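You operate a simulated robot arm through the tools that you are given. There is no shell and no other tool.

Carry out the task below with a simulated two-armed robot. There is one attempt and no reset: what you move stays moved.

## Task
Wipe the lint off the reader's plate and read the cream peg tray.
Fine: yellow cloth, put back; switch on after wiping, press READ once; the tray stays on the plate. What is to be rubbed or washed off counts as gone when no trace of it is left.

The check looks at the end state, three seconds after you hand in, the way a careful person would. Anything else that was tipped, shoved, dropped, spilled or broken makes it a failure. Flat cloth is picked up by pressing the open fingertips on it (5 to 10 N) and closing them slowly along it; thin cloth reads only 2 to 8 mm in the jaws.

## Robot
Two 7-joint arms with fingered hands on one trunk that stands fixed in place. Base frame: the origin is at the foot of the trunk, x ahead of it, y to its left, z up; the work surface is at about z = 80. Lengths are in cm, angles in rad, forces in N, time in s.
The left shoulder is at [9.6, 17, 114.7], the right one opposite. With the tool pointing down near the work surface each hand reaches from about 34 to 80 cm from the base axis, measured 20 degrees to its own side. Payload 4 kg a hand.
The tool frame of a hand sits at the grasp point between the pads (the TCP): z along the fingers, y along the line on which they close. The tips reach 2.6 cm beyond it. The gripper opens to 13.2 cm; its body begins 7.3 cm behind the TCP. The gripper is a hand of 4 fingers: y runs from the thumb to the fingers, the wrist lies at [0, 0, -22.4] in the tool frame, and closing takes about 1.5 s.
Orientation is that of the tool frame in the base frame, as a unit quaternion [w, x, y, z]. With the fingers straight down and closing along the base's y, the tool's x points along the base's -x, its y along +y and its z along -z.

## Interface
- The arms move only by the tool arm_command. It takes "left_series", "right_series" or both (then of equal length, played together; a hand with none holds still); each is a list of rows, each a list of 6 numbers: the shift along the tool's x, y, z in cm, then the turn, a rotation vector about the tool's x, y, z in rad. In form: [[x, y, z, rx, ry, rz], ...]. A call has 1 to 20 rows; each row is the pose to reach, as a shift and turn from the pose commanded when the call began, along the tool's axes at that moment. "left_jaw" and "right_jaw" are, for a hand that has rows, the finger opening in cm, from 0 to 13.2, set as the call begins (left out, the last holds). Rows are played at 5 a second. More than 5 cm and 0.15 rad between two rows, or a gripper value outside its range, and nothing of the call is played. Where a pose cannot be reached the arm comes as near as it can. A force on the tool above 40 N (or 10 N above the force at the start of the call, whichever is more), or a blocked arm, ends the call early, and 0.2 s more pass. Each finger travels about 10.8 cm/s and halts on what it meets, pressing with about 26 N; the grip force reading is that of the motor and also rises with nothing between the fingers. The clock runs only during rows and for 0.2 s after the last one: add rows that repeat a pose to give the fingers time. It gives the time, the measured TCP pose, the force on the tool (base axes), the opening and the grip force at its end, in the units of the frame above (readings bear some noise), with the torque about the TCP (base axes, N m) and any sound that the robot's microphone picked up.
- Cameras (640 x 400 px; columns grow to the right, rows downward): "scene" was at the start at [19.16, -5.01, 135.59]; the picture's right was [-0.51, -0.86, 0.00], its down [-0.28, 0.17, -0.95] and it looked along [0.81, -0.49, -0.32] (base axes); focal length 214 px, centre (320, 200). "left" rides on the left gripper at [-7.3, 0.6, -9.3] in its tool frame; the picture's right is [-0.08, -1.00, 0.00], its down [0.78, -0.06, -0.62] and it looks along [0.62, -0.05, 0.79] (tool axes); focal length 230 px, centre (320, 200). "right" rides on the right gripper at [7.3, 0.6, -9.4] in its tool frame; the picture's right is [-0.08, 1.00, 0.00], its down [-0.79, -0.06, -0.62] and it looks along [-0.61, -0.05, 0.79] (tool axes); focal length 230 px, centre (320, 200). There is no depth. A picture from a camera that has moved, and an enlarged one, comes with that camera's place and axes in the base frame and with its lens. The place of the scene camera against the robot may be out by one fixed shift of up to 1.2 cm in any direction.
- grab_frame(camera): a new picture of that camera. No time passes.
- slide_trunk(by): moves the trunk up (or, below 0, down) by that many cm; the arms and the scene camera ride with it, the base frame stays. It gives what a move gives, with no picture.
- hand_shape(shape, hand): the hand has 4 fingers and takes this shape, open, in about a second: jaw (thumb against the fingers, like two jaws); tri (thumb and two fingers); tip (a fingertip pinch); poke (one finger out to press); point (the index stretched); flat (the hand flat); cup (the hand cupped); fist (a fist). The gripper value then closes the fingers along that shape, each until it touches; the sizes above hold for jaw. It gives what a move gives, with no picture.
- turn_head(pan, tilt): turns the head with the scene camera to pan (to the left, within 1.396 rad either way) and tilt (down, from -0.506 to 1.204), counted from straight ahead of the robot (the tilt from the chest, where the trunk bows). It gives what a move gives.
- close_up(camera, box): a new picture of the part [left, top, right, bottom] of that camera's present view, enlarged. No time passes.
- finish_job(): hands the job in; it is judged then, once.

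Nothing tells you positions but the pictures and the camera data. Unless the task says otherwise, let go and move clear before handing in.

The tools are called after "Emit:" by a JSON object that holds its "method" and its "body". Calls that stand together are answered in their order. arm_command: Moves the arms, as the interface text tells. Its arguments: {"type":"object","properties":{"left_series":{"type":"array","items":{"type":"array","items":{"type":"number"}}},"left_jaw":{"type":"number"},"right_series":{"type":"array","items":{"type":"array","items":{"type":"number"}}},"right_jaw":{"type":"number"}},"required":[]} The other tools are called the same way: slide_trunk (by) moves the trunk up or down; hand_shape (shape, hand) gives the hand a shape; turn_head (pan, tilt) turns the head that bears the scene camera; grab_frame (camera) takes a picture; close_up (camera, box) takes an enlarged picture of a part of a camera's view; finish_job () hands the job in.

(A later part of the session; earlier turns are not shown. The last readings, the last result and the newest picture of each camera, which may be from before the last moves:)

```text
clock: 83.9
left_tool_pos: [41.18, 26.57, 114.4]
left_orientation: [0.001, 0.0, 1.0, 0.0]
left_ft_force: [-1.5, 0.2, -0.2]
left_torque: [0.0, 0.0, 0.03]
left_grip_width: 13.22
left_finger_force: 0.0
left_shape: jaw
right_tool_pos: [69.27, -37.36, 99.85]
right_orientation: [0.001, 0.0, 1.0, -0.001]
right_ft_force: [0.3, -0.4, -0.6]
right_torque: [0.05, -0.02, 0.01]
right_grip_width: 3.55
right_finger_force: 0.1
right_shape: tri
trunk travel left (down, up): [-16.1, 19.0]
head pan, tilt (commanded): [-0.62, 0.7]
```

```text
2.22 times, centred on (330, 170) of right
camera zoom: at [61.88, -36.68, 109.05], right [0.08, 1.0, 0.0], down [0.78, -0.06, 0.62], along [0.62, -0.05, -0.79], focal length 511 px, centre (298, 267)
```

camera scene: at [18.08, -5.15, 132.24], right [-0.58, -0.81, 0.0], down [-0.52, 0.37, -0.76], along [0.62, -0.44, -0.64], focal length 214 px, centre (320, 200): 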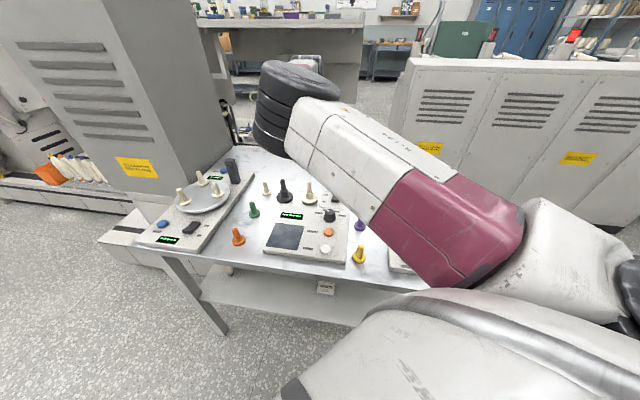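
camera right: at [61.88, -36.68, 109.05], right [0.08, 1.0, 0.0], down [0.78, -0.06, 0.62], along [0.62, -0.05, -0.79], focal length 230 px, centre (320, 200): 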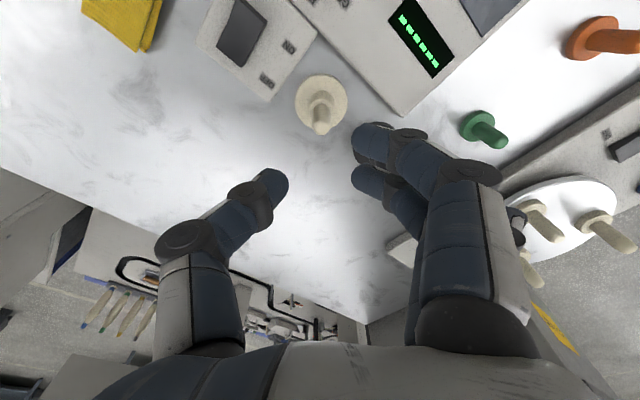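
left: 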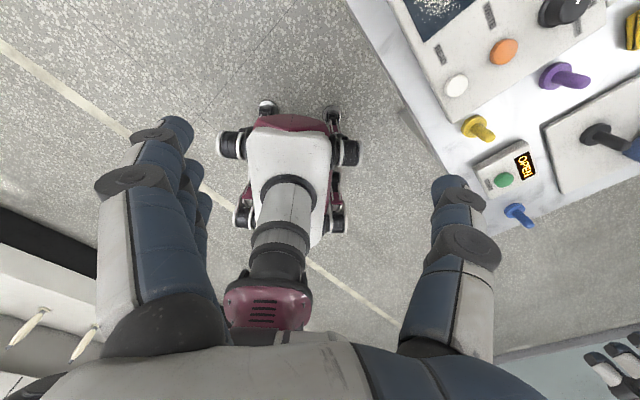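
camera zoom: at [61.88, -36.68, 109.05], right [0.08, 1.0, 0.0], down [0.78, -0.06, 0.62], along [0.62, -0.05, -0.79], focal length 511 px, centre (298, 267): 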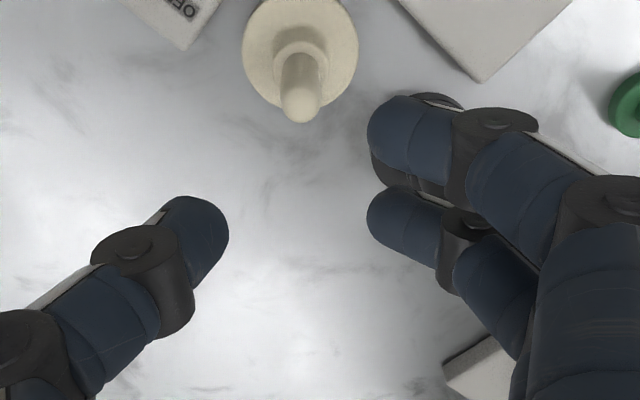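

In "tri" the thumb still faces the middle finger only. I'll look at the "tip" shape too.

Emit:
{"method": "hand_shape", "body": {"hand": "right", "shape": "tip"}}

Emit:
{"method": "arm_command", "body": {"right_series": [[0, 0, 0, 0, 0, 0], [0, 0, 0, 0, 0, 0], [0, 0, 0, 0, 0, 0], [0, 0, 0, 0, 0, 0]], "right_jaw": 3.5}}

Emit:
{"method": "grab_frame", "body": {"camera": "right"}}

Emit:
{"method": "close_up", "body": {"camera": "right", "box": [240, 80, 420, 260]}}

```text
clock: 84.8
left_tool_pos: [41.22, 26.6, 114.22]
left_orientation: [0.001, 0.0, 1.0, 0.0]
left_ft_force: [0.0, -0.6, 0.2]
left_torque: [0.0, 0.0, -0.01]
left_grip_width: 13.21
left_finger_force: 0.2
left_shape: jaw
right_tool_pos: [69.31, -37.33, 99.86]
right_orientation: [0.001, 0.0, 1.0, 0.0]
right_ft_force: [-0.3, -0.1, 0.3]
right_torque: [-0.03, 0.01, -0.02]
right_grip_width: 13.21
right_finger_force: 0.1
right_shape: tip
trunk travel left (down, up): [-16.1, 19.0]
head pan, tilt (commanded): [-0.62, 0.7]
```

```text
clock: 85.8
left_tool_pos: [41.33, 26.65, 114.31]
left_orientation: [0.001, 0.0, 1.0, 0.0]
left_ft_force: [0.5, 0.8, -0.6]
left_torque: [0.01, -0.01, -0.02]
left_grip_width: 13.19
left_finger_force: 0.0
left_shape: jaw
right_tool_pos: [69.34, -37.42, 99.81]
right_orientation: [0.0, 0.0, 1.0, 0.001]
right_ft_force: [0.4, 0.7, 0.3]
right_torque: [0.0, 0.04, 0.06]
right_grip_width: 3.54
right_finger_force: 0.0
right_shape: tip
trunk travel left (down, up): [-16.1, 19.0]
head pan, tilt (commanded): [-0.62, 0.7]
```

```text
taken
camera right: at [61.88, -36.68, 109.05], right [0.08, 1.0, 0.0], down [0.78, -0.06, 0.62], along [0.62, -0.05, -0.79], focal length 230 px, centre (320, 200)
```

right: 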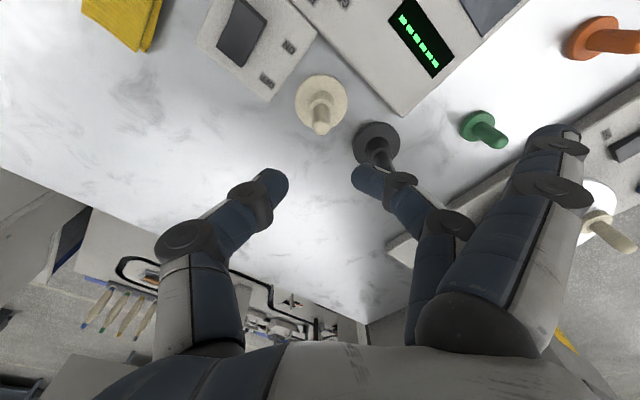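

```text
2.22 times, centred on (330, 170) of right
camera zoom: at [61.88, -36.68, 109.05], right [0.08, 1.0, 0.0], down [0.78, -0.06, 0.62], along [0.62, -0.05, -0.79], focal length 511 px, centre (298, 267)
```

zoom: 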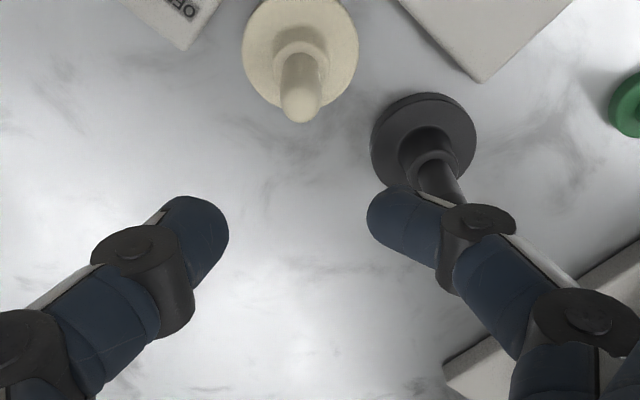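

"tip" gives a clean thumb–middle pinch with the index held away, which suits the peg (now at about [69.5, -37.2]). I'll lower over it with a small sideways correction.

Emit:
{"method": "arm_command", "body": {"right_series": [[0, 0.15, 2, 0, 0, 0], [0, 0.15, 4, 0, 0, 0], [0, 0.15, 6, 0, 0, 0], [0, 0.15, 8, 0, 0, 0], [0, 0.15, 9.5, 0, 0, 0], [0, 0.15, 10.8, 0, 0, 0], [0, 0.15, 12, 0, 0, 0], [0, 0.15, 12.8, 0, 0, 0], [0, 0.15, 12.8, 0, 0, 0]]}}

Emit:
{"method": "grab_frame", "body": {"camera": "right"}}

Emit:
{"method": "close_up", "body": {"camera": "right", "box": [260, 100, 400, 260]}}

```text
clock: 87.8
left_tool_pos: [41.19, 26.56, 114.27]
left_orientation: [0.001, 0.0, 1.0, 0.0]
left_ft_force: [-0.2, -0.3, -0.3]
left_torque: [-0.02, -0.02, -0.05]
left_grip_width: 13.19
left_finger_force: 0.2
left_shape: jaw
right_tool_pos: [69.22, -37.13, 87.03]
right_orientation: [0.001, 0.0, 1.0, 0.0]
right_ft_force: [-1.0, 0.0, 0.2]
right_torque: [0.0, -0.01, -0.03]
right_grip_width: 3.53
right_finger_force: 0.1
right_shape: tip
trunk travel left (down, up): [-16.1, 19.0]
head pan, tilt (commanded): [-0.62, 0.7]
```

```text
taken
camera right: at [61.85, -36.52, 96.23], right [0.08, 1.0, 0.0], down [0.78, -0.06, 0.62], along [0.62, -0.05, -0.79], focal length 230 px, centre (320, 200)
```

right: 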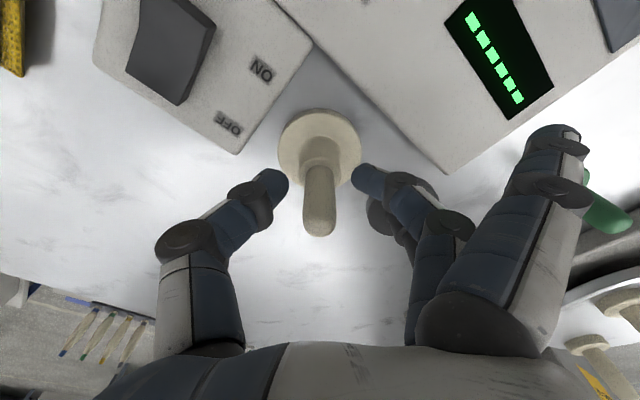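

```text
2.50 times, centred on (330, 180) of right
camera zoom: at [61.85, -36.52, 96.23], right [0.08, 1.0, 0.0], down [0.78, -0.06, 0.62], along [0.62, -0.05, -0.79], focal length 575 px, centre (295, 250)
```

zoom: 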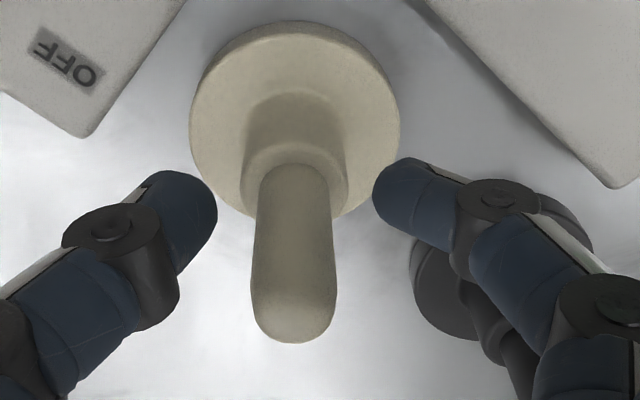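

Peg is centred between thumb and middle finger. Closing the pinch.

Emit:
{"method": "arm_command", "body": {"right_series": [[0, 0, 0, 0, 0, 0], [0, 0, 0, 0, 0, 0], [0, 0, 0, 0, 0, 0]], "right_jaw": 0.8}}

Emit:
{"method": "close_up", "body": {"camera": "right", "box": [260, 100, 400, 260]}}

```text
clock: 88.6
left_tool_pos: [41.31, 26.52, 114.28]
left_orientation: [0.001, 0.0, 1.0, 0.0]
left_ft_force: [0.1, 0.7, 0.1]
left_torque: [0.0, 0.02, -0.01]
left_grip_width: 13.18
left_finger_force: 0.1
left_shape: jaw
right_tool_pos: [69.26, -37.05, 87.01]
right_orientation: [0.001, 0.0, 1.0, -0.001]
right_ft_force: [1.1, 0.7, 0.0]
right_torque: [-0.03, -0.01, 0.01]
right_grip_width: 0.87
right_finger_force: 25.9
right_shape: tip
trunk travel left (down, up): [-16.1, 19.0]
head pan, tilt (commanded): [-0.62, 0.7]
```

```text
2.50 times, centred on (330, 180) of right
camera zoom: at [61.86, -36.52, 96.24], right [0.08, 1.0, 0.0], down [0.78, -0.06, 0.62], along [0.62, -0.05, -0.79], focal length 575 px, centre (295, 250)
```

zoom: 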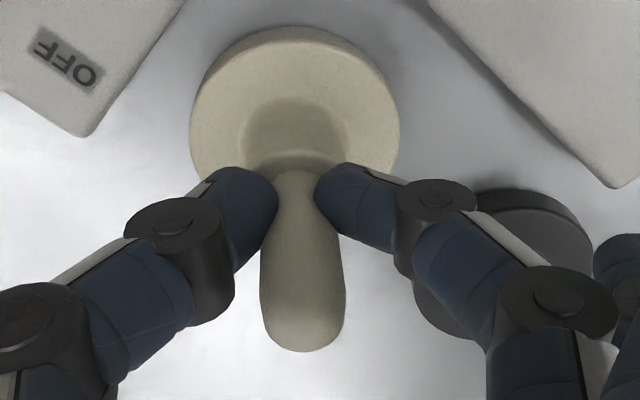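

It is held, but at 0.87 cm width the tips sit on the peg's near side. I'll reopen, move 0.8 cm outward and pinch again for a central hold.

Emit:
{"method": "arm_command", "body": {"right_series": [[0, 0, 0, 0, 0, 0], [0, 0, 0, 0, 0, 0]], "right_jaw": 2.8}}

Emit:
{"method": "arm_command", "body": {"right_series": [[-0.4, 0, 0, 0, 0, 0], [-0.8, 0, 0, 0, 0, 0], [-0.8, 0, 0, 0, 0, 0]]}}

Emit:
{"method": "close_up", "body": {"camera": "right", "box": [260, 100, 400, 260]}}

```text
clock: 89.2
left_tool_pos: [41.24, 26.6, 114.33]
left_orientation: [0.0, 0.0, 1.0, 0.0]
left_ft_force: [-0.4, -0.2, 0.4]
left_torque: [-0.01, 0.01, 0.0]
left_grip_width: 13.19
left_finger_force: 0.0
left_shape: jaw
right_tool_pos: [69.35, -37.11, 87.0]
right_orientation: [0.001, 0.0, 1.0, 0.0]
right_ft_force: [-0.1, -0.6, -0.8]
right_torque: [0.0, 0.02, 0.01]
right_grip_width: 2.77
right_finger_force: 0.2
right_shape: tip
trunk travel left (down, up): [-16.1, 19.0]
head pan, tilt (commanded): [-0.62, 0.7]
```

```text
clock: 90.0
left_tool_pos: [41.12, 26.55, 114.36]
left_orientation: [0.0, 0.0, 1.0, 0.0]
left_ft_force: [-0.1, 1.5, 0.4]
left_torque: [0.0, 0.01, 0.05]
left_grip_width: 13.19
left_finger_force: 0.0
left_shape: jaw
right_tool_pos: [70.16, -37.18, 87.11]
right_orientation: [0.0, 0.0, 1.0, 0.0]
right_ft_force: [0.3, 0.2, -0.3]
right_torque: [-0.01, 0.01, -0.04]
right_grip_width: 2.77
right_finger_force: 0.1
right_shape: tip
trunk travel left (down, up): [-16.1, 19.0]
head pan, tilt (commanded): [-0.62, 0.7]
```

```text
2.50 times, centred on (330, 180) of right
camera zoom: at [62.75, -36.56, 96.25], right [0.08, 1.0, 0.0], down [0.78, -0.06, 0.62], along [0.62, -0.05, -0.79], focal length 575 px, centre (295, 250)
```

zoom: 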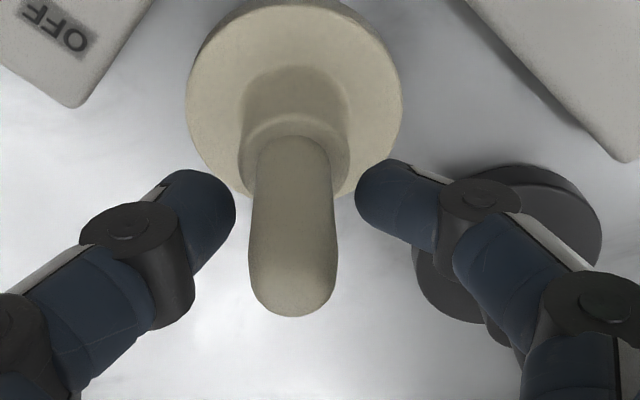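

Now the tips are level with the peg's middle. Closing the pinch.

Emit:
{"method": "arm_command", "body": {"right_series": [[0, 0, 0, 0, 0, 0], [0, 0, 0, 0, 0, 0], [0, 0, 0, 0, 0, 0]], "right_jaw": 0.8}}

Emit:
{"method": "grab_frame", "body": {"camera": "right"}}

Emit:
{"method": "close_up", "body": {"camera": "right", "box": [260, 100, 400, 260]}}

```text
clock: 90.8
left_tool_pos: [41.3, 26.65, 114.32]
left_orientation: [0.001, 0.0, 1.0, -0.001]
left_ft_force: [-0.2, 0.6, 0.3]
left_torque: [-0.02, 0.03, -0.01]
left_grip_width: 13.21
left_finger_force: 0.1
left_shape: jaw
right_tool_pos: [70.19, -37.18, 87.06]
right_orientation: [0.001, 0.0, 1.0, 0.0]
right_ft_force: [0.2, -0.6, 1.2]
right_torque: [0.03, 0.01, 0.01]
right_grip_width: 1.07
right_finger_force: 25.7
right_shape: tip
trunk travel left (down, up): [-16.1, 19.0]
head pan, tilt (commanded): [-0.62, 0.7]
```

```text
taken
camera right: at [62.75, -36.56, 96.23], right [0.08, 1.0, 0.0], down [0.78, -0.06, 0.62], along [0.62, -0.05, -0.79], focal length 230 px, centre (320, 200)
```

right: 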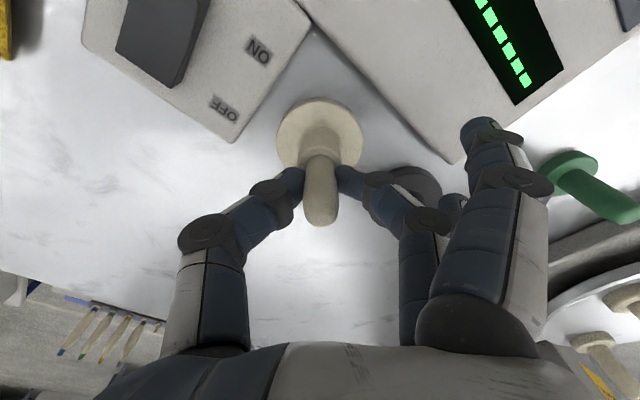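

```text
2.50 times, centred on (330, 180) of right
camera zoom: at [62.75, -36.56, 96.23], right [0.08, 1.0, 0.0], down [0.78, -0.06, 0.62], along [0.62, -0.05, -0.79], focal length 575 px, centre (295, 250)
```

zoom: 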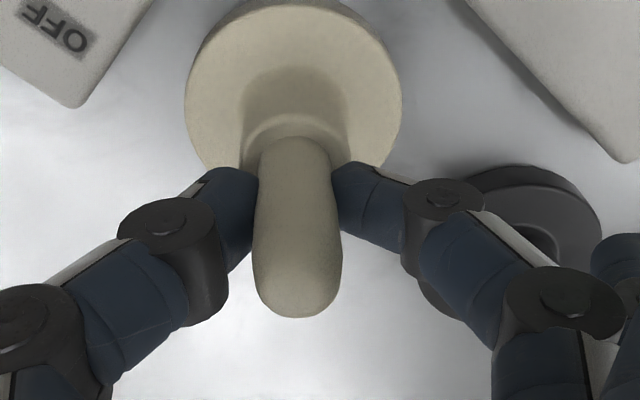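

Both tips now hold the peg's sides. Lifting slowly to test the hold.

Emit:
{"method": "arm_command", "body": {"right_series": [[0, 0, 0, 0, 0, 0], [0, 0, -0.3, 0, 0, 0], [0, 0, -0.7, 0, 0, 0], [0, 0, -1.2, 0, 0, 0], [0, 0, -2, 0, 0, 0], [0, 0, -2, 0, 0, 0]], "right_jaw": 0.4}}

Emit:
{"method": "grab_frame", "body": {"camera": "right"}}

```text
clock: 92.2
left_tool_pos: [41.21, 26.55, 114.4]
left_orientation: [-0.001, 0.0, 1.0, 0.001]
left_ft_force: [-1.2, 0.1, 0.3]
left_torque: [0.03, 0.01, 0.01]
left_grip_width: 13.19
left_finger_force: 0.0
left_shape: jaw
right_tool_pos: [70.31, -37.25, 88.95]
right_orientation: [0.001, 0.0, 1.0, -0.001]
right_ft_force: [0.2, -0.5, -1.4]
right_torque: [0.01, 0.01, 0.02]
right_grip_width: 1.1
right_finger_force: 25.5
right_shape: tip
trunk travel left (down, up): [-16.1, 19.0]
head pan, tilt (commanded): [-0.62, 0.7]
```

```text
taken
camera right: at [62.79, -36.57, 98.21], right [0.08, 1.0, 0.0], down [0.78, -0.06, 0.62], along [0.62, -0.05, -0.79], focal length 230 px, centre (320, 200)
```

right: 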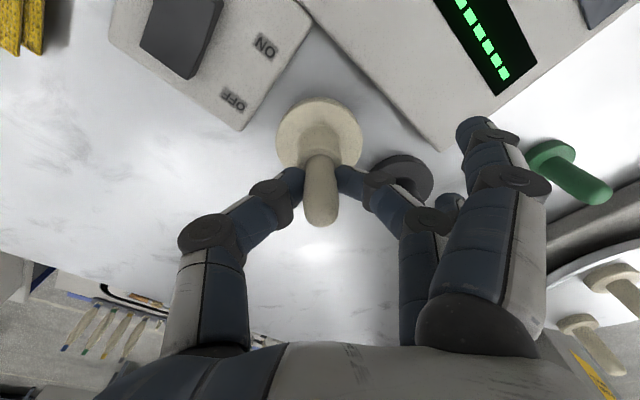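

The tray comes up cleanly with the hand. I'll raise it to z ≈ 98 and carry it above the plate.

Emit:
{"method": "arm_command", "body": {"right_series": [[0, 0, -2, 0, 0, 0], [0, 0, -4.5, 0, 0, 0], [0, 0, -7, 0, 0, 0], [0.5, 0.6, -9, 0, 0, 0], [2.1, 2.7, -9, 0, 0, 0], [4.2, 5.4, -9, 0, 0, 0], [6.4, 8.1, -9, 0, 0, 0], [8.5, 10.7, -9, 0, 0, 0], [10.6, 13.4, -9, 0, 0, 0], [12.2, 15.3, -9, 0, 0, 0], [12.8, 16.1, -9, 0, 0, 0], [12.8, 16.1, -9, 0, 0, 0], [12.8, 16.1, -9, 0, 0, 0]]}}

Emit:
{"method": "grab_frame", "body": {"camera": "right"}}

Emit:
{"method": "close_up", "body": {"camera": "scene", "box": [230, 140, 370, 260]}}

```text
clock: 95.0
left_tool_pos: [41.33, 26.41, 114.41]
left_orientation: [0.0, 0.0, 1.0, 0.0]
left_ft_force: [-0.1, -0.2, -0.4]
left_torque: [-0.02, 0.01, -0.01]
left_grip_width: 13.2
left_finger_force: 0.1
left_shape: jaw
right_tool_pos: [57.24, -22.52, 97.76]
right_orientation: [-0.002, 0.024, 0.999, 0.027]
right_ft_force: [0.0, 0.5, -0.3]
right_torque: [-0.01, 0.0, -0.01]
right_grip_width: 1.08
right_finger_force: 26.3
right_shape: tip
trunk travel left (down, up): [-16.1, 19.0]
head pan, tilt (commanded): [-0.62, 0.7]
```

```text
taken
camera right: at [49.96, -22.12, 107.14], right [0.13, 0.99, 0.05], down [0.78, -0.13, 0.61], along [0.61, -0.03, -0.79], focal length 230 px, centre (320, 200)
```

right: 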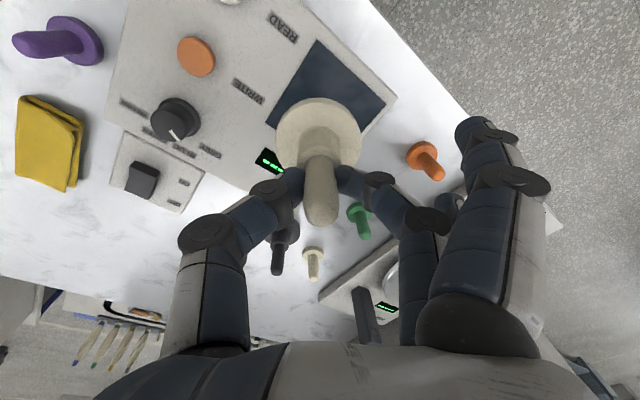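

```text
3.33 times, centred on (300, 200) of scene
camera zoom: at [18.08, -5.16, 132.24], right [-0.58, -0.81, 0.0], down [-0.52, 0.37, -0.76], along [0.62, -0.44, -0.64], focal length 715 px, centre (387, 200)
```

zoom: 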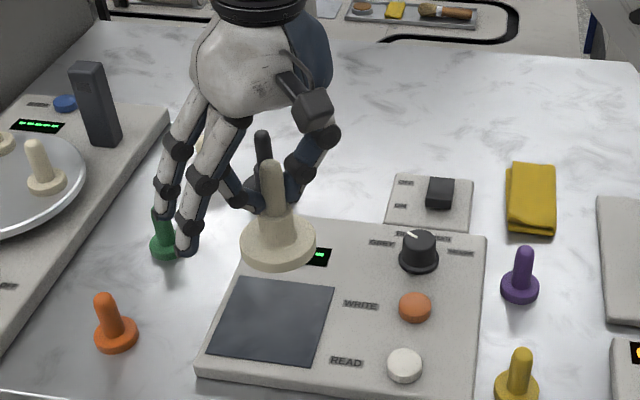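

The same slight lean appeared here as before. I'll get the plate's corners precisely from this view.

Emit:
{"method": "close_up", "body": {"camera": "right", "box": [230, 20, 410, 180]}}

```text
2.50 times, centred on (320, 100) of right
camera zoom: at [49.96, -22.12, 107.14], right [0.13, 0.99, 0.05], down [0.78, -0.13, 0.61], along [0.61, -0.03, -0.79], focal length 575 px, centre (320, 450)
```

zoom: 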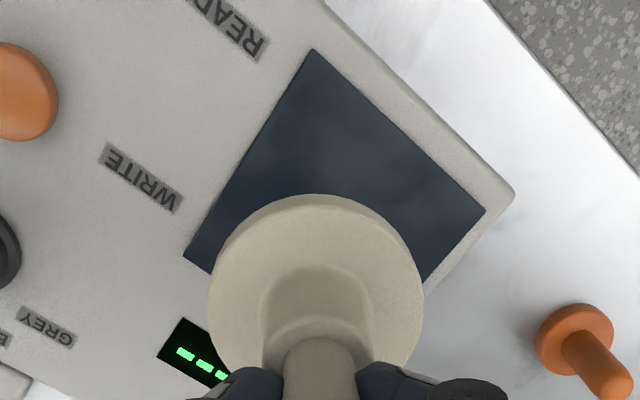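

The plate's centre is at about [57.6, -21.2] (corners ±6.5 cm along x and y). I'll level the hand and shift so the tray's axis is above that centre.

Emit:
{"method": "arm_command", "body": {"right_series": [[-0.3, 0.4, 0, 0.018, -0.002, 0], [-0.7, 0.9, 0, 0.036, -0.004, 0], [-1.05, 1.37, 0, 0.054, -0.005, 0], [-1.05, 1.37, 0, 0.054, -0.005, 0], [-1.05, 1.37, 0, 0.054, -0.005, 0]]}}

Emit:
{"method": "close_up", "body": {"camera": "right", "box": [230, 20, 410, 180]}}

```text
clock: 96.2
left_tool_pos: [41.29, 26.43, 114.43]
left_orientation: [0.0, 0.0, 1.0, 0.0]
left_ft_force: [0.9, 0.4, -0.4]
left_torque: [-0.06, -0.01, 0.02]
left_grip_width: 13.2
left_finger_force: 0.0
left_shape: jaw
right_tool_pos: [58.42, -21.26, 97.96]
right_orientation: [0.0, 0.025, 1.0, 0.002]
right_ft_force: [0.5, 0.0, -1.6]
right_torque: [0.01, 0.01, 0.02]
right_grip_width: 1.07
right_finger_force: 25.6
right_shape: tip
trunk travel left (down, up): [-16.1, 19.0]
head pan, tilt (commanded): [-0.62, 0.7]
```

```text
2.50 times, centred on (320, 100) of right
camera zoom: at [51.06, -20.34, 107.21], right [0.13, 0.99, 0.0], down [0.78, -0.1, 0.62], along [0.61, -0.08, -0.79], focal length 575 px, centre (320, 450)
```

zoom: 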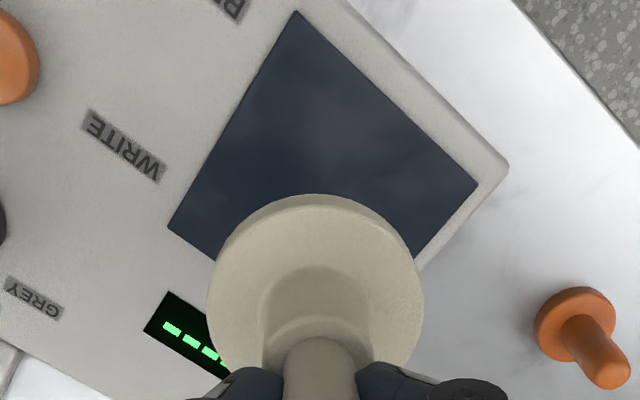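

The tray's axis is over the plate's centre within a few millimetres. Lowering to just above the plate.

Emit:
{"method": "arm_command", "body": {"right_series": [[0, 0, 1.5, 0, 0, 0], [0, 0, 3, 0, 0, 0], [0, 0, 4.5, 0, 0, 0], [0, 0, 6, 0, 0, 0], [0, 0, 7.2, 0, 0, 0], [0, 0, 7.8, 0, 0, 0], [0, 0, 7.8, 0, 0, 0]]}}

Emit:
{"method": "grab_frame", "body": {"camera": "right"}}

Emit:
{"method": "close_up", "body": {"camera": "scene", "box": [240, 170, 360, 260]}}

```text
clock: 97.8
left_tool_pos: [41.19, 26.65, 114.43]
left_orientation: [0.0, 0.0, 1.0, 0.0]
left_ft_force: [-0.4, 0.2, -0.4]
left_torque: [-0.02, -0.02, 0.01]
left_grip_width: 13.2
left_finger_force: 0.0
left_shape: jaw
right_tool_pos: [58.71, -21.77, 90.79]
right_orientation: [0.007, 0.028, 1.0, -0.001]
right_ft_force: [0.3, -0.7, -1.2]
right_torque: [-0.02, 0.01, 0.01]
right_grip_width: 1.05
right_finger_force: 26.0
right_shape: tip
trunk travel left (down, up): [-16.1, 19.0]
head pan, tilt (commanded): [-0.62, 0.7]
```

```text
taken
camera right: at [51.24, -20.69, 99.94], right [0.13, 0.99, 0.0], down [0.77, -0.1, 0.63], along [0.62, -0.08, -0.78], focal length 230 px, centre (320, 200)
```

right: 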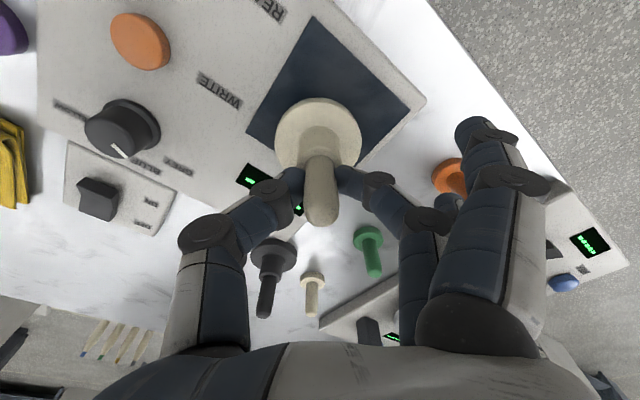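

```text
4.44 times, centred on (300, 215) of scene
camera zoom: at [18.07, -5.16, 132.24], right [-0.58, -0.81, 0.0], down [-0.52, 0.37, -0.76], along [0.62, -0.44, -0.64], focal length 953 px, centre (409, 133)
```

zoom: 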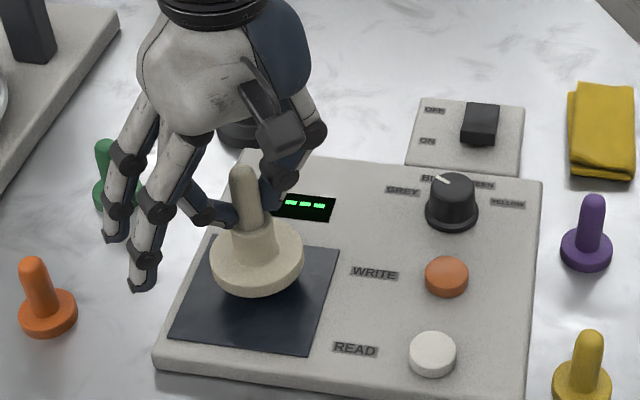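

Slight drift; I'll correct it and continue down in small steps until the tray touches.

Emit:
{"method": "arm_command", "body": {"right_series": [[0.2, 0.3, 0.2, 0, 0.007, 0], [0.39, 0.55, 0.4, -0.002, 0.014, 0], [0.39, 0.55, 0.8, -0.002, 0.014, 0], [0.39, 0.55, 1.0, -0.002, 0.014, 0], [0.39, 0.55, 1.0, -0.002, 0.014, 0]]}}

Emit:
{"method": "arm_command", "body": {"right_series": [[0, 0, 0.15, 0, 0, 0], [0, 0, 0.3, 0, 0, 0], [0, 0, 0.3, 0, 0, 0]]}}

```text
clock: 99.0
left_tool_pos: [41.28, 26.55, 114.47]
left_orientation: [0.001, 0.0, 1.0, 0.0]
left_ft_force: [0.2, 0.2, 0.2]
left_torque: [-0.02, 0.0, 0.02]
left_grip_width: 13.19
left_finger_force: 0.0
left_shape: jaw
right_tool_pos: [58.3, -21.29, 89.6]
right_orientation: [-0.002, 0.029, 1.0, -0.001]
right_ft_force: [0.0, -1.0, -0.9]
right_torque: [0.01, 0.03, 0.01]
right_grip_width: 1.08
right_finger_force: 25.8
right_shape: tip
trunk travel left (down, up): [-16.1, 19.0]
head pan, tilt (commanded): [-0.62, 0.7]
```

```text
clock: 99.8
left_tool_pos: [41.28, 26.57, 114.33]
left_orientation: [0.0, -0.001, 1.0, 0.001]
left_ft_force: [0.3, -0.3, -0.6]
left_torque: [-0.02, -0.01, -0.02]
left_grip_width: 13.2
left_finger_force: 0.1
left_shape: jaw
right_tool_pos: [58.35, -21.4, 89.09]
right_orientation: [-0.003, 0.03, 1.0, -0.001]
right_ft_force: [-0.5, -0.3, -0.7]
right_torque: [-0.02, 0.01, -0.02]
right_grip_width: 1.08
right_finger_force: 25.7
right_shape: tip
trunk travel left (down, up): [-16.1, 19.0]
head pan, tilt (commanded): [-0.62, 0.7]
```

Close to the plate now; creeping down.

Emit:
{"method": "arm_command", "body": {"right_series": [[0, 0, 0.1, 0, 0, 0], [0, 0, 0.2, 0, 0, 0], [0, 0, 0.2, 0, 0, 0]]}}

Emit:
{"method": "arm_command", "body": {"right_series": [[0, 0, 0.1, 0, 0, 0], [0, 0, 0.15, 0, 0, 0], [0, 0, 0.15, 0, 0, 0]]}}

Emit:
{"method": "close_up", "body": {"camera": "scene", "box": [250, 190, 340, 260]}}

```text
clock: 100.6
left_tool_pos: [41.16, 26.62, 114.26]
left_orientation: [0.0, 0.0, 1.0, 0.0]
left_ft_force: [-0.1, -0.1, 0.0]
left_torque: [-0.04, 0.05, 0.01]
left_grip_width: 13.19
left_finger_force: 0.1
left_shape: jaw
right_tool_pos: [58.26, -21.32, 88.89]
right_orientation: [-0.004, 0.03, 1.0, -0.002]
right_ft_force: [-0.4, -1.7, 3.3]
right_torque: [0.06, 0.0, 0.03]
right_grip_width: 1.07
right_finger_force: 25.9
right_shape: tip
trunk travel left (down, up): [-16.1, 19.0]
head pan, tilt (commanded): [-0.62, 0.7]
```

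```text
clock: 101.4
left_tool_pos: [41.14, 26.51, 114.38]
left_orientation: [0.0, 0.0, 1.0, 0.001]
left_ft_force: [-0.2, 0.0, -0.5]
left_torque: [0.02, 0.01, 0.01]
left_grip_width: 13.14
left_finger_force: 0.1
left_shape: jaw
right_tool_pos: [58.23, -21.32, 88.82]
right_orientation: [-0.004, 0.03, 1.0, -0.003]
right_ft_force: [1.1, -0.7, 12.0]
right_torque: [0.0, -0.01, 0.03]
right_grip_width: 1.1
right_finger_force: 26.2
right_shape: tip
trunk travel left (down, up): [-16.1, 19.0]
head pan, tilt (commanded): [-0.62, 0.7]
```

```text
5.71 times, centred on (295, 225) of scene
camera zoom: at [17.96, -5.13, 132.28], right [-0.58, -0.81, 0.0], down [-0.52, 0.37, -0.77], along [0.62, -0.44, -0.64], focal length 1226 px, centre (463, 57)
```

zoom: 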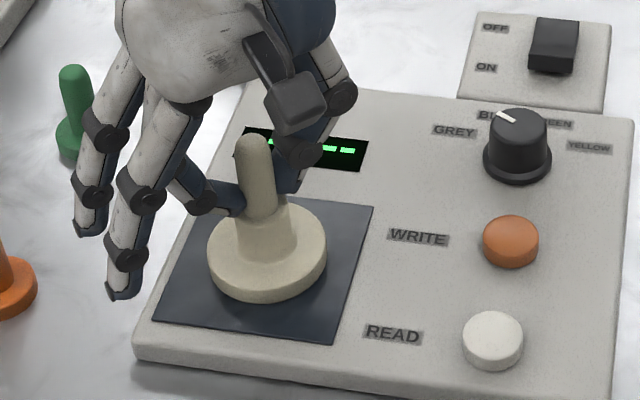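

The tray is standing on the plate, roughly centred (12 N). I'll ease the pressure and open the pinch.

Emit:
{"method": "arm_command", "body": {"right_series": [[0, 0, -0.1, 0, 0, 0], [0, 0, -0.15, 0, 0, 0], [0, 0, -0.15, 0, 0, 0]]}}

Emit:
{"method": "arm_command", "body": {"right_series": [[0, 0, 0, 0, 0, 0], [0, 0, 0, 0, 0, 0], [0, 0, 0, 0, 0, 0]], "right_jaw": 3.4}}

Emit:
{"method": "close_up", "body": {"camera": "right", "box": [230, 60, 430, 260]}}

Emit:
{"method": "close_up", "body": {"camera": "scene", "box": [250, 190, 340, 260]}}

```text
clock: 102.2
left_tool_pos: [41.16, 26.63, 114.44]
left_orientation: [0.001, 0.001, 1.0, -0.001]
left_ft_force: [-0.1, -0.2, 0.4]
left_torque: [0.02, 0.03, 0.03]
left_grip_width: 13.19
left_finger_force: 0.1
left_shape: jaw
right_tool_pos: [58.32, -21.39, 88.84]
right_orientation: [-0.004, 0.029, 1.0, -0.003]
right_ft_force: [3.6, -0.4, 14.0]
right_torque: [0.07, -0.1, 0.01]
right_grip_width: 1.14
right_finger_force: 26.6
right_shape: tip
trunk travel left (down, up): [-16.1, 19.0]
head pan, tilt (commanded): [-0.62, 0.7]
```

```text
clock: 103.0
left_tool_pos: [41.25, 26.65, 114.47]
left_orientation: [0.0, 0.0, 1.0, 0.0]
left_ft_force: [0.4, 0.7, -0.4]
left_torque: [-0.03, 0.0, 0.01]
left_grip_width: 13.2
left_finger_force: 0.0
left_shape: jaw
right_tool_pos: [58.2, -21.28, 88.81]
right_orientation: [-0.004, 0.029, 1.0, -0.002]
right_ft_force: [0.0, 0.8, 0.2]
right_torque: [0.03, 0.0, 0.03]
right_grip_width: 3.36
right_finger_force: 0.0
right_shape: tip
trunk travel left (down, up): [-16.1, 19.0]
head pan, tilt (commanded): [-0.62, 0.7]
```

```text
2.00 times, centred on (330, 160) of right
camera zoom: at [50.9, -20.25, 98.13], right [0.14, 0.99, 0.0], down [0.79, -0.1, 0.61], along [0.6, -0.09, -0.79], focal length 460 px, centre (300, 280)
```

zoom: 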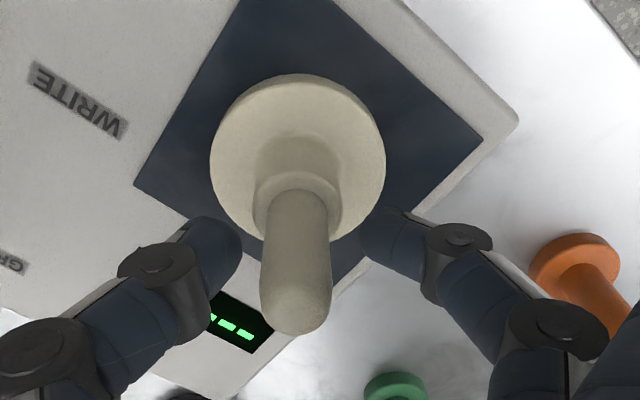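

```text
5.71 times, centred on (295, 225) of scene
camera zoom: at [18.09, -5.16, 132.23], right [-0.58, -0.81, 0.0], down [-0.52, 0.37, -0.76], along [0.62, -0.44, -0.64], focal length 1226 px, centre (463, 57)
```

zoom: 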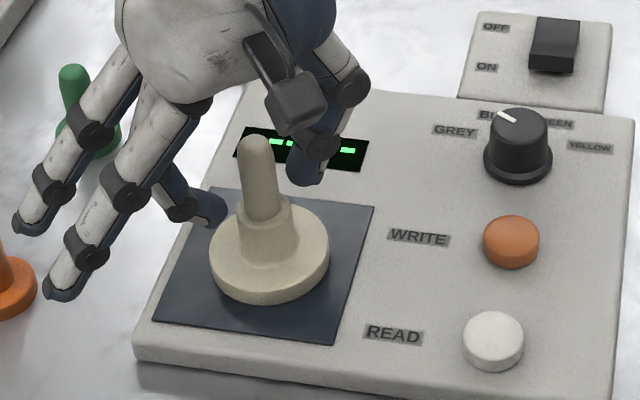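

The tray is free and upright in the plate's middle. Lifting straight up off the peg.

Emit:
{"method": "arm_command", "body": {"right_series": [[0, 0, -1, 0, 0, 0], [0, 0, -2.5, 0, 0, 0], [0, 0, -4.5, 0, 0, 0], [0, 0, -7, 0, 0, 0], [0, 0, -9.5, 0, 0, 0], [0, 0, -12, 0, 0, 0], [0, 0, -12, 0, 0, 0]]}}

Emit:
{"method": "grab_frame", "body": {"camera": "right"}}

Emit:
{"method": "grab_frame", "body": {"camera": "scene"}}

```text
clock: 104.6
left_tool_pos: [41.3, 26.49, 114.48]
left_orientation: [0.0, 0.0, 1.0, 0.0]
left_ft_force: [-0.1, -0.6, -0.2]
left_torque: [-0.02, -0.02, -0.02]
left_grip_width: 13.2
left_finger_force: 0.0
left_shape: jaw
right_tool_pos: [58.08, -20.76, 100.39]
right_orientation: [-0.008, 0.024, 1.0, 0.004]
right_ft_force: [0.0, 0.2, -0.2]
right_torque: [-0.02, 0.01, -0.01]
right_grip_width: 3.39
right_finger_force: 0.1
right_shape: tip
trunk travel left (down, up): [-16.1, 19.0]
head pan, tilt (commanded): [-0.62, 0.7]
```

```text
taken
camera right: at [50.88, -19.85, 109.83], right [0.13, 0.99, 0.0], down [0.79, -0.1, 0.6], along [0.6, -0.07, -0.8], focal length 230 px, centre (320, 200)
```

right: 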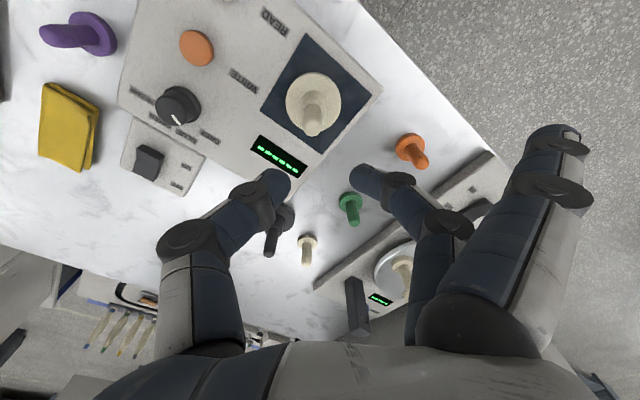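

```text
taken
camera scene: at [18.1, -5.16, 132.23], right [-0.58, -0.81, 0.0], down [-0.52, 0.37, -0.76], along [0.62, -0.44, -0.64], focal length 214 px, centre (320, 200)
```

scene: 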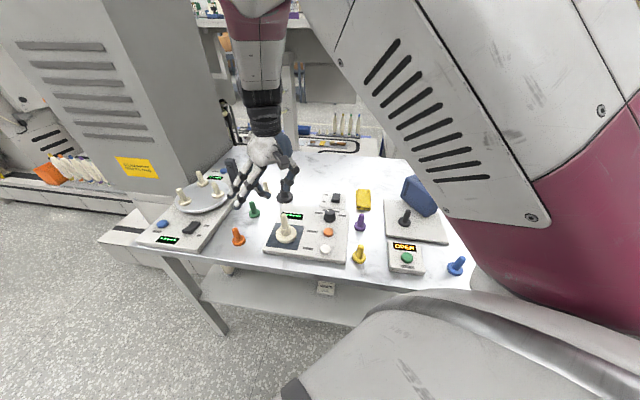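

Tray is set. Now the switch: I'll move over toward it at height and change the hand to "poke".

Emit:
{"method": "arm_command", "body": {"right_series": [[0.3, -3, 0, 0, 0, 0], [0.6, -7, 0, 0, 0, 0], [0.9, -11, 0, 0, 0, 0], [1.2, -15, 0, 0, 0, 0], [1.5, -19, 0, 0, 0, 0], [1.5, -21, 0, 0, 0, 0], [1.5, -21, 0, 0, 0, 0]]}}

Emit:
{"method": "hand_shape", "body": {"hand": "right", "shape": "poke"}}

Emit:
{"method": "grab_frame", "body": {"camera": "right"}}

Emit:
{"method": "grab_frame", "body": {"camera": "scene"}}

```text
clock: 106.2
left_tool_pos: [41.3, 26.61, 114.49]
left_orientation: [0.001, 0.0, 1.0, 0.0]
left_ft_force: [0.0, -0.3, -0.5]
left_torque: [0.01, 0.02, 0.0]
left_grip_width: 13.16
left_finger_force: 0.1
left_shape: jaw
right_tool_pos: [56.56, -40.2, 101.79]
right_orientation: [-0.004, -0.001, 1.0, -0.027]
right_ft_force: [-0.3, 0.5, 0.2]
right_torque: [-0.01, 0.02, 0.01]
right_grip_width: 3.38
right_finger_force: 0.1
right_shape: tip
trunk travel left (down, up): [-16.1, 19.0]
head pan, tilt (commanded): [-0.62, 0.7]
```

```text
clock: 107.1
left_tool_pos: [41.27, 26.6, 114.34]
left_orientation: [0.001, 0.0, 1.0, 0.0]
left_ft_force: [0.2, -0.2, 0.4]
left_torque: [0.02, 0.0, -0.01]
left_grip_width: 13.19
left_finger_force: 0.1
left_shape: jaw
right_tool_pos: [56.7, -40.07, 101.8]
right_orientation: [-0.004, 0.0, 1.0, -0.026]
right_ft_force: [-0.5, -0.5, 0.3]
right_torque: [0.0, -0.01, 0.03]
right_grip_width: 0.0
right_finger_force: 0.0
right_shape: poke
trunk travel left (down, up): [-16.1, 19.0]
head pan, tilt (commanded): [-0.62, 0.7]
```

```text
taken
camera right: at [49.26, -38.96, 111.08], right [0.08, 1.0, -0.05], down [0.79, -0.03, 0.61], along [0.61, -0.09, -0.79], focal length 230 px, centre (320, 200)
```

right: 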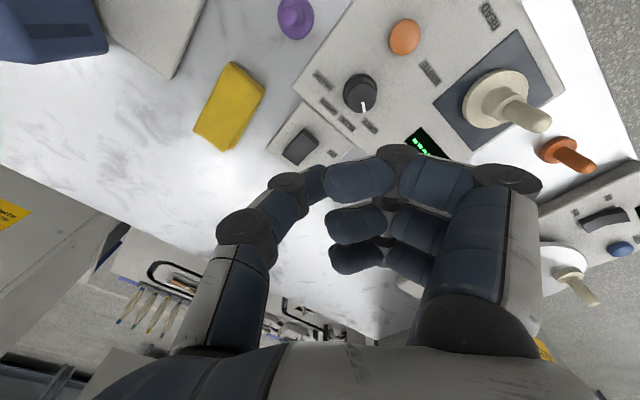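

```text
taken
camera scene: at [18.07, -5.16, 132.24], right [-0.58, -0.81, 0.0], down [-0.52, 0.37, -0.76], along [0.62, -0.44, -0.64], focal length 214 px, centre (320, 200)
```

scene: 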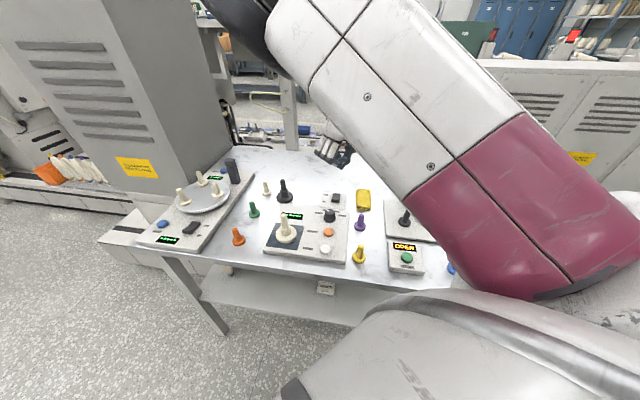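

I need to see which finger protrudes in this shape.

Emit:
{"method": "close_up", "body": {"camera": "right", "box": [180, 120, 560, 360]}}

Emit:
{"method": "hand_shape", "body": {"hand": "right", "shape": "point"}}

Emit:
{"method": "close_up", "body": {"camera": "right", "box": [180, 120, 560, 360]}}

```text
1.67 times, centred on (370, 240) of right
camera zoom: at [49.26, -38.96, 111.08], right [0.08, 1.0, -0.05], down [0.79, -0.03, 0.61], along [0.61, -0.09, -0.79], focal length 384 px, centre (237, 133)
```

zoom: 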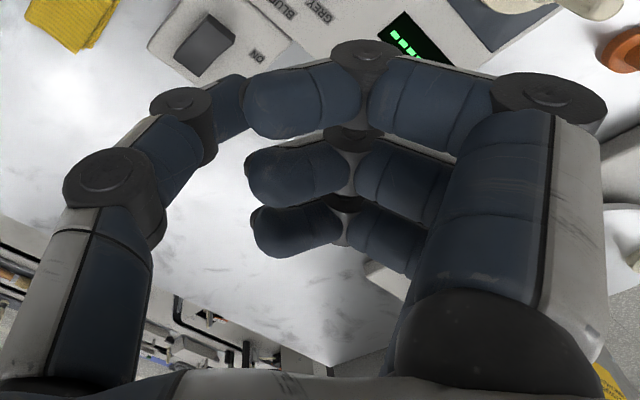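

```text
clock: 108.0
left_tool_pos: [41.27, 26.52, 114.33]
left_orientation: [0.0, 0.0, 1.0, 0.0]
left_ft_force: [-0.1, -0.1, 0.4]
left_torque: [0.04, -0.01, -0.01]
left_grip_width: 13.2
left_finger_force: 0.1
left_shape: jaw
right_tool_pos: [56.54, -40.04, 101.81]
right_orientation: [-0.003, 0.0, 1.0, -0.026]
right_ft_force: [-0.3, 0.5, 0.3]
right_torque: [-0.01, 0.01, 0.04]
right_grip_width: 12.6
right_finger_force: 0.0
right_shape: point
trunk travel left (down, up): [-16.1, 19.0]
head pan, tilt (commanded): [-0.62, 0.7]
```

```text
1.67 times, centred on (370, 240) of right
camera zoom: at [49.26, -38.96, 111.07], right [0.08, 1.0, -0.05], down [0.79, -0.03, 0.61], along [0.61, -0.09, -0.79], focal length 384 px, centre (237, 133)
```

zoom: 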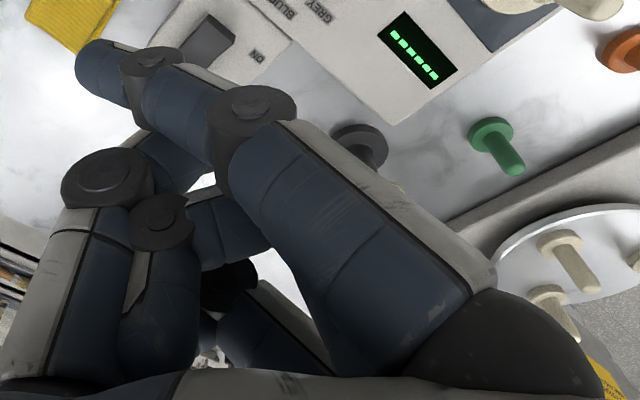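

The "point" index reaches sideways over the thumb. I'll test how "poke" responds to its opening value, still in the air.

Emit:
{"method": "hand_shape", "body": {"hand": "right", "shape": "poke"}}

Emit:
{"method": "arm_command", "body": {"right_series": [[0, 0, 0, 0, 0, 0], [0, 0, 0, 0, 0, 0], [0, 0, 0, 0, 0, 0], [0, 0, 0, 0, 0, 0], [0, 0, 0, 0, 0, 0]], "right_jaw": 6.0}}

Emit:
{"method": "close_up", "body": {"camera": "right", "box": [180, 120, 560, 360]}}

```text
clock: 108.9
left_tool_pos: [41.16, 26.61, 114.44]
left_orientation: [0.0, 0.001, 1.0, 0.0]
left_ft_force: [-0.2, -0.2, -0.3]
left_torque: [-0.05, -0.02, -0.02]
left_grip_width: 13.18
left_finger_force: 0.1
left_shape: jaw
right_tool_pos: [56.69, -40.01, 101.75]
right_orientation: [-0.003, 0.0, 1.0, -0.026]
right_ft_force: [-0.3, 0.3, -0.3]
right_torque: [0.01, -0.01, -0.03]
right_grip_width: 0.01
right_finger_force: 0.2
right_shape: poke
trunk travel left (down, up): [-16.1, 19.0]
head pan, tilt (commanded): [-0.62, 0.7]
```

```text
clock: 110.1
left_tool_pos: [41.19, 26.54, 114.35]
left_orientation: [0.001, 0.0, 1.0, 0.0]
left_ft_force: [-1.0, -0.1, -0.6]
left_torque: [-0.02, -0.02, 0.03]
left_grip_width: 13.2
left_finger_force: 0.0
left_shape: jaw
right_tool_pos: [56.72, -40.0, 101.8]
right_orientation: [-0.004, -0.001, 1.0, -0.026]
right_ft_force: [0.0, 0.5, -0.3]
right_torque: [0.02, -0.01, 0.04]
right_grip_width: 0.0
right_finger_force: 0.0
right_shape: poke
trunk travel left (down, up): [-16.1, 19.0]
head pan, tilt (commanded): [-0.62, 0.7]
```

```text
1.67 times, centred on (370, 240) of right
camera zoom: at [49.26, -38.96, 111.07], right [0.08, 1.0, -0.05], down [0.79, -0.03, 0.61], along [0.61, -0.09, -0.79], focal length 384 px, centre (237, 133)
```

zoom: 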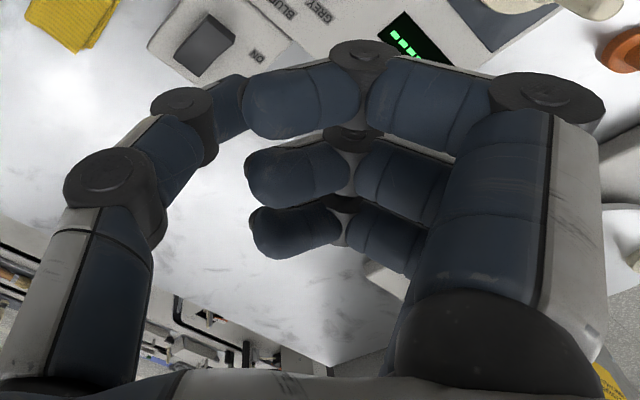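

"poke" and "point" don't reach past the hand usefully; the closed "tip" pinch worked precisely, so I'll use that as the pressing tip and look at the switch.

Emit:
{"method": "hand_shape", "body": {"hand": "right", "shape": "tip"}}

Emit:
{"method": "arm_command", "body": {"right_series": [[0, 0, 0, -0.026, -0.002, 0], [0, 0, 0, -0.052, -0.004, 0], [0, 0, 0, -0.052, -0.004, 0], [0, 0, 0, -0.052, -0.004, 0], [0, 0, 0, -0.052, -0.004, 0], [0, 0, 0, -0.052, -0.004, 0], [0, 0, 0, -0.052, -0.004, 0]], "right_jaw": 0.0}}

Emit:
{"method": "grab_frame", "body": {"camera": "right"}}

Emit:
{"method": "close_up", "body": {"camera": "right", "box": [240, 80, 400, 220]}}

```text
clock: 111.0
left_tool_pos: [41.25, 26.58, 114.3]
left_orientation: [0.001, 0.0, 1.0, 0.0]
left_ft_force: [0.2, -0.5, 1.1]
left_torque: [-0.02, 0.04, 0.01]
left_grip_width: 13.21
left_finger_force: 0.1
left_shape: jaw
right_tool_pos: [56.52, -40.01, 101.81]
right_orientation: [-0.003, -0.001, 1.0, -0.026]
right_ft_force: [0.0, 0.2, -0.7]
right_torque: [0.0, 0.0, -0.04]
right_grip_width: 13.2
right_finger_force: 0.0
right_shape: tip
trunk travel left (down, up): [-16.1, 19.0]
head pan, tilt (commanded): [-0.62, 0.7]
```

```text
clock: 112.6
left_tool_pos: [41.2, 26.6, 114.37]
left_orientation: [0.001, 0.0, 1.0, 0.0]
left_ft_force: [0.9, 0.4, -0.3]
left_torque: [-0.01, 0.02, -0.02]
left_grip_width: 13.23
left_finger_force: 0.1
left_shape: jaw
right_tool_pos: [56.56, -39.99, 101.85]
right_orientation: [-0.002, 0.0, 1.0, 0.0]
right_ft_force: [0.5, -0.4, 0.5]
right_torque: [0.01, 0.01, 0.01]
right_grip_width: 0.0
right_finger_force: 26.1
right_shape: tip
trunk travel left (down, up): [-16.1, 19.0]
head pan, tilt (commanded): [-0.62, 0.7]
```

```text
taken
camera right: at [49.22, -39.44, 111.06], right [0.08, 1.0, 0.0], down [0.79, -0.06, 0.61], along [0.61, -0.05, -0.79], focal length 230 px, centre (320, 200)
```

right: 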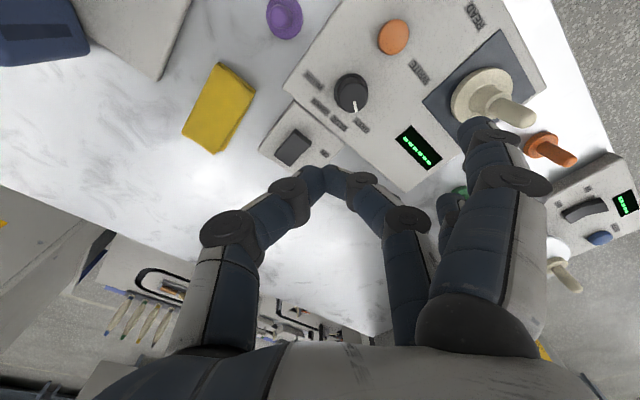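

```text
2.86 times, centred on (320, 150) of right
camera zoom: at [49.22, -39.44, 111.06], right [0.08, 1.0, 0.0], down [0.79, -0.06, 0.61], along [0.61, -0.05, -0.79], focal length 657 px, centre (320, 343)
```

zoom: 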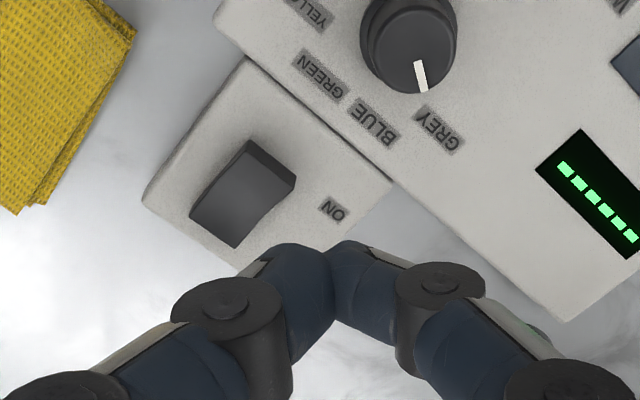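

The rocker's ON end (raised, on the reader's side) is at about [60.5, -42.9]. I'll turn the hand 45° to match the rocker and bring the closed fingertips above its ON end.

Emit:
{"method": "arm_command", "body": {"right_series": [[-0.8, -0.6, 1, 0, 0, 0.13], [-1.6, -1.2, 2.5, 0, 0, 0.26], [-2.4, -1.8, 4, 0, 0, 0.39], [-3.2, -2.4, 5.5, 0, 0, 0.52], [-4, -3, 7, 0, 0, 0.65], [-4.64, -3.5, 8.5, 0, 0, 0.785], [-4.64, -3.5, 9.8, 0, 0, 0.785], [-4.64, -3.5, 9.8, 0, 0, 0.785]]}}

Emit:
{"method": "grab_frame", "body": {"camera": "right"}}

Emit:
{"method": "close_up", "body": {"camera": "right", "box": [240, 60, 420, 220]}}

```text
clock: 114.4
left_tool_pos: [41.31, 26.57, 114.28]
left_orientation: [0.001, 0.0, 1.0, 0.001]
left_ft_force: [0.1, 0.1, -0.6]
left_torque: [0.0, -0.03, 0.01]
left_grip_width: 13.2
left_finger_force: 0.1
left_shape: jaw
right_tool_pos: [61.06, -43.73, 91.83]
right_orientation: [-0.001, 0.383, 0.924, -0.001]
right_ft_force: [-0.8, -0.2, 0.0]
right_torque: [0.0, -0.01, -0.01]
right_grip_width: 0.02
right_finger_force: 26.3
right_shape: tip
trunk travel left (down, up): [-16.1, 19.0]
head pan, tilt (commanded): [-0.62, 0.7]
```

```text
taken
camera right: at [56.34, -38.0, 101.17], right [0.76, 0.65, 0.0], down [0.51, -0.6, 0.62], along [0.4, -0.47, -0.79], focal length 230 px, centre (320, 200)
```

right: 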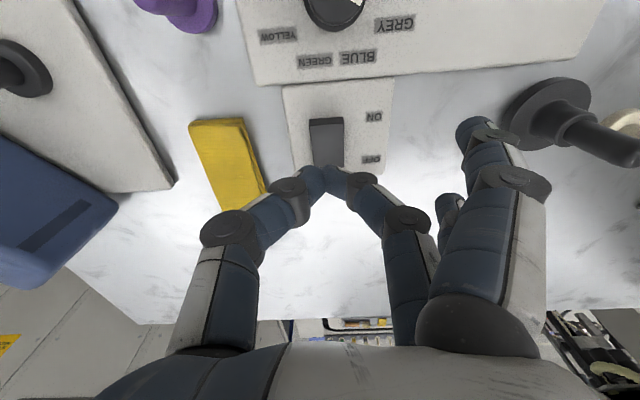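

```text
2.50 times, centred on (330, 140) of right
camera zoom: at [56.34, -38.0, 101.17], right [0.76, 0.65, 0.0], down [0.51, -0.6, 0.62], along [0.4, -0.47, -0.79], focal length 575 px, centre (295, 350)
```

zoom: 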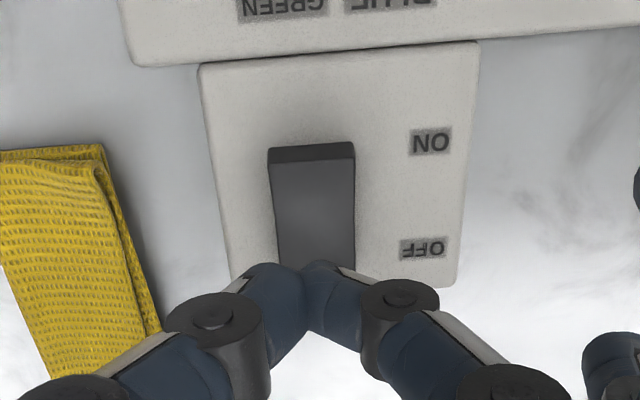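

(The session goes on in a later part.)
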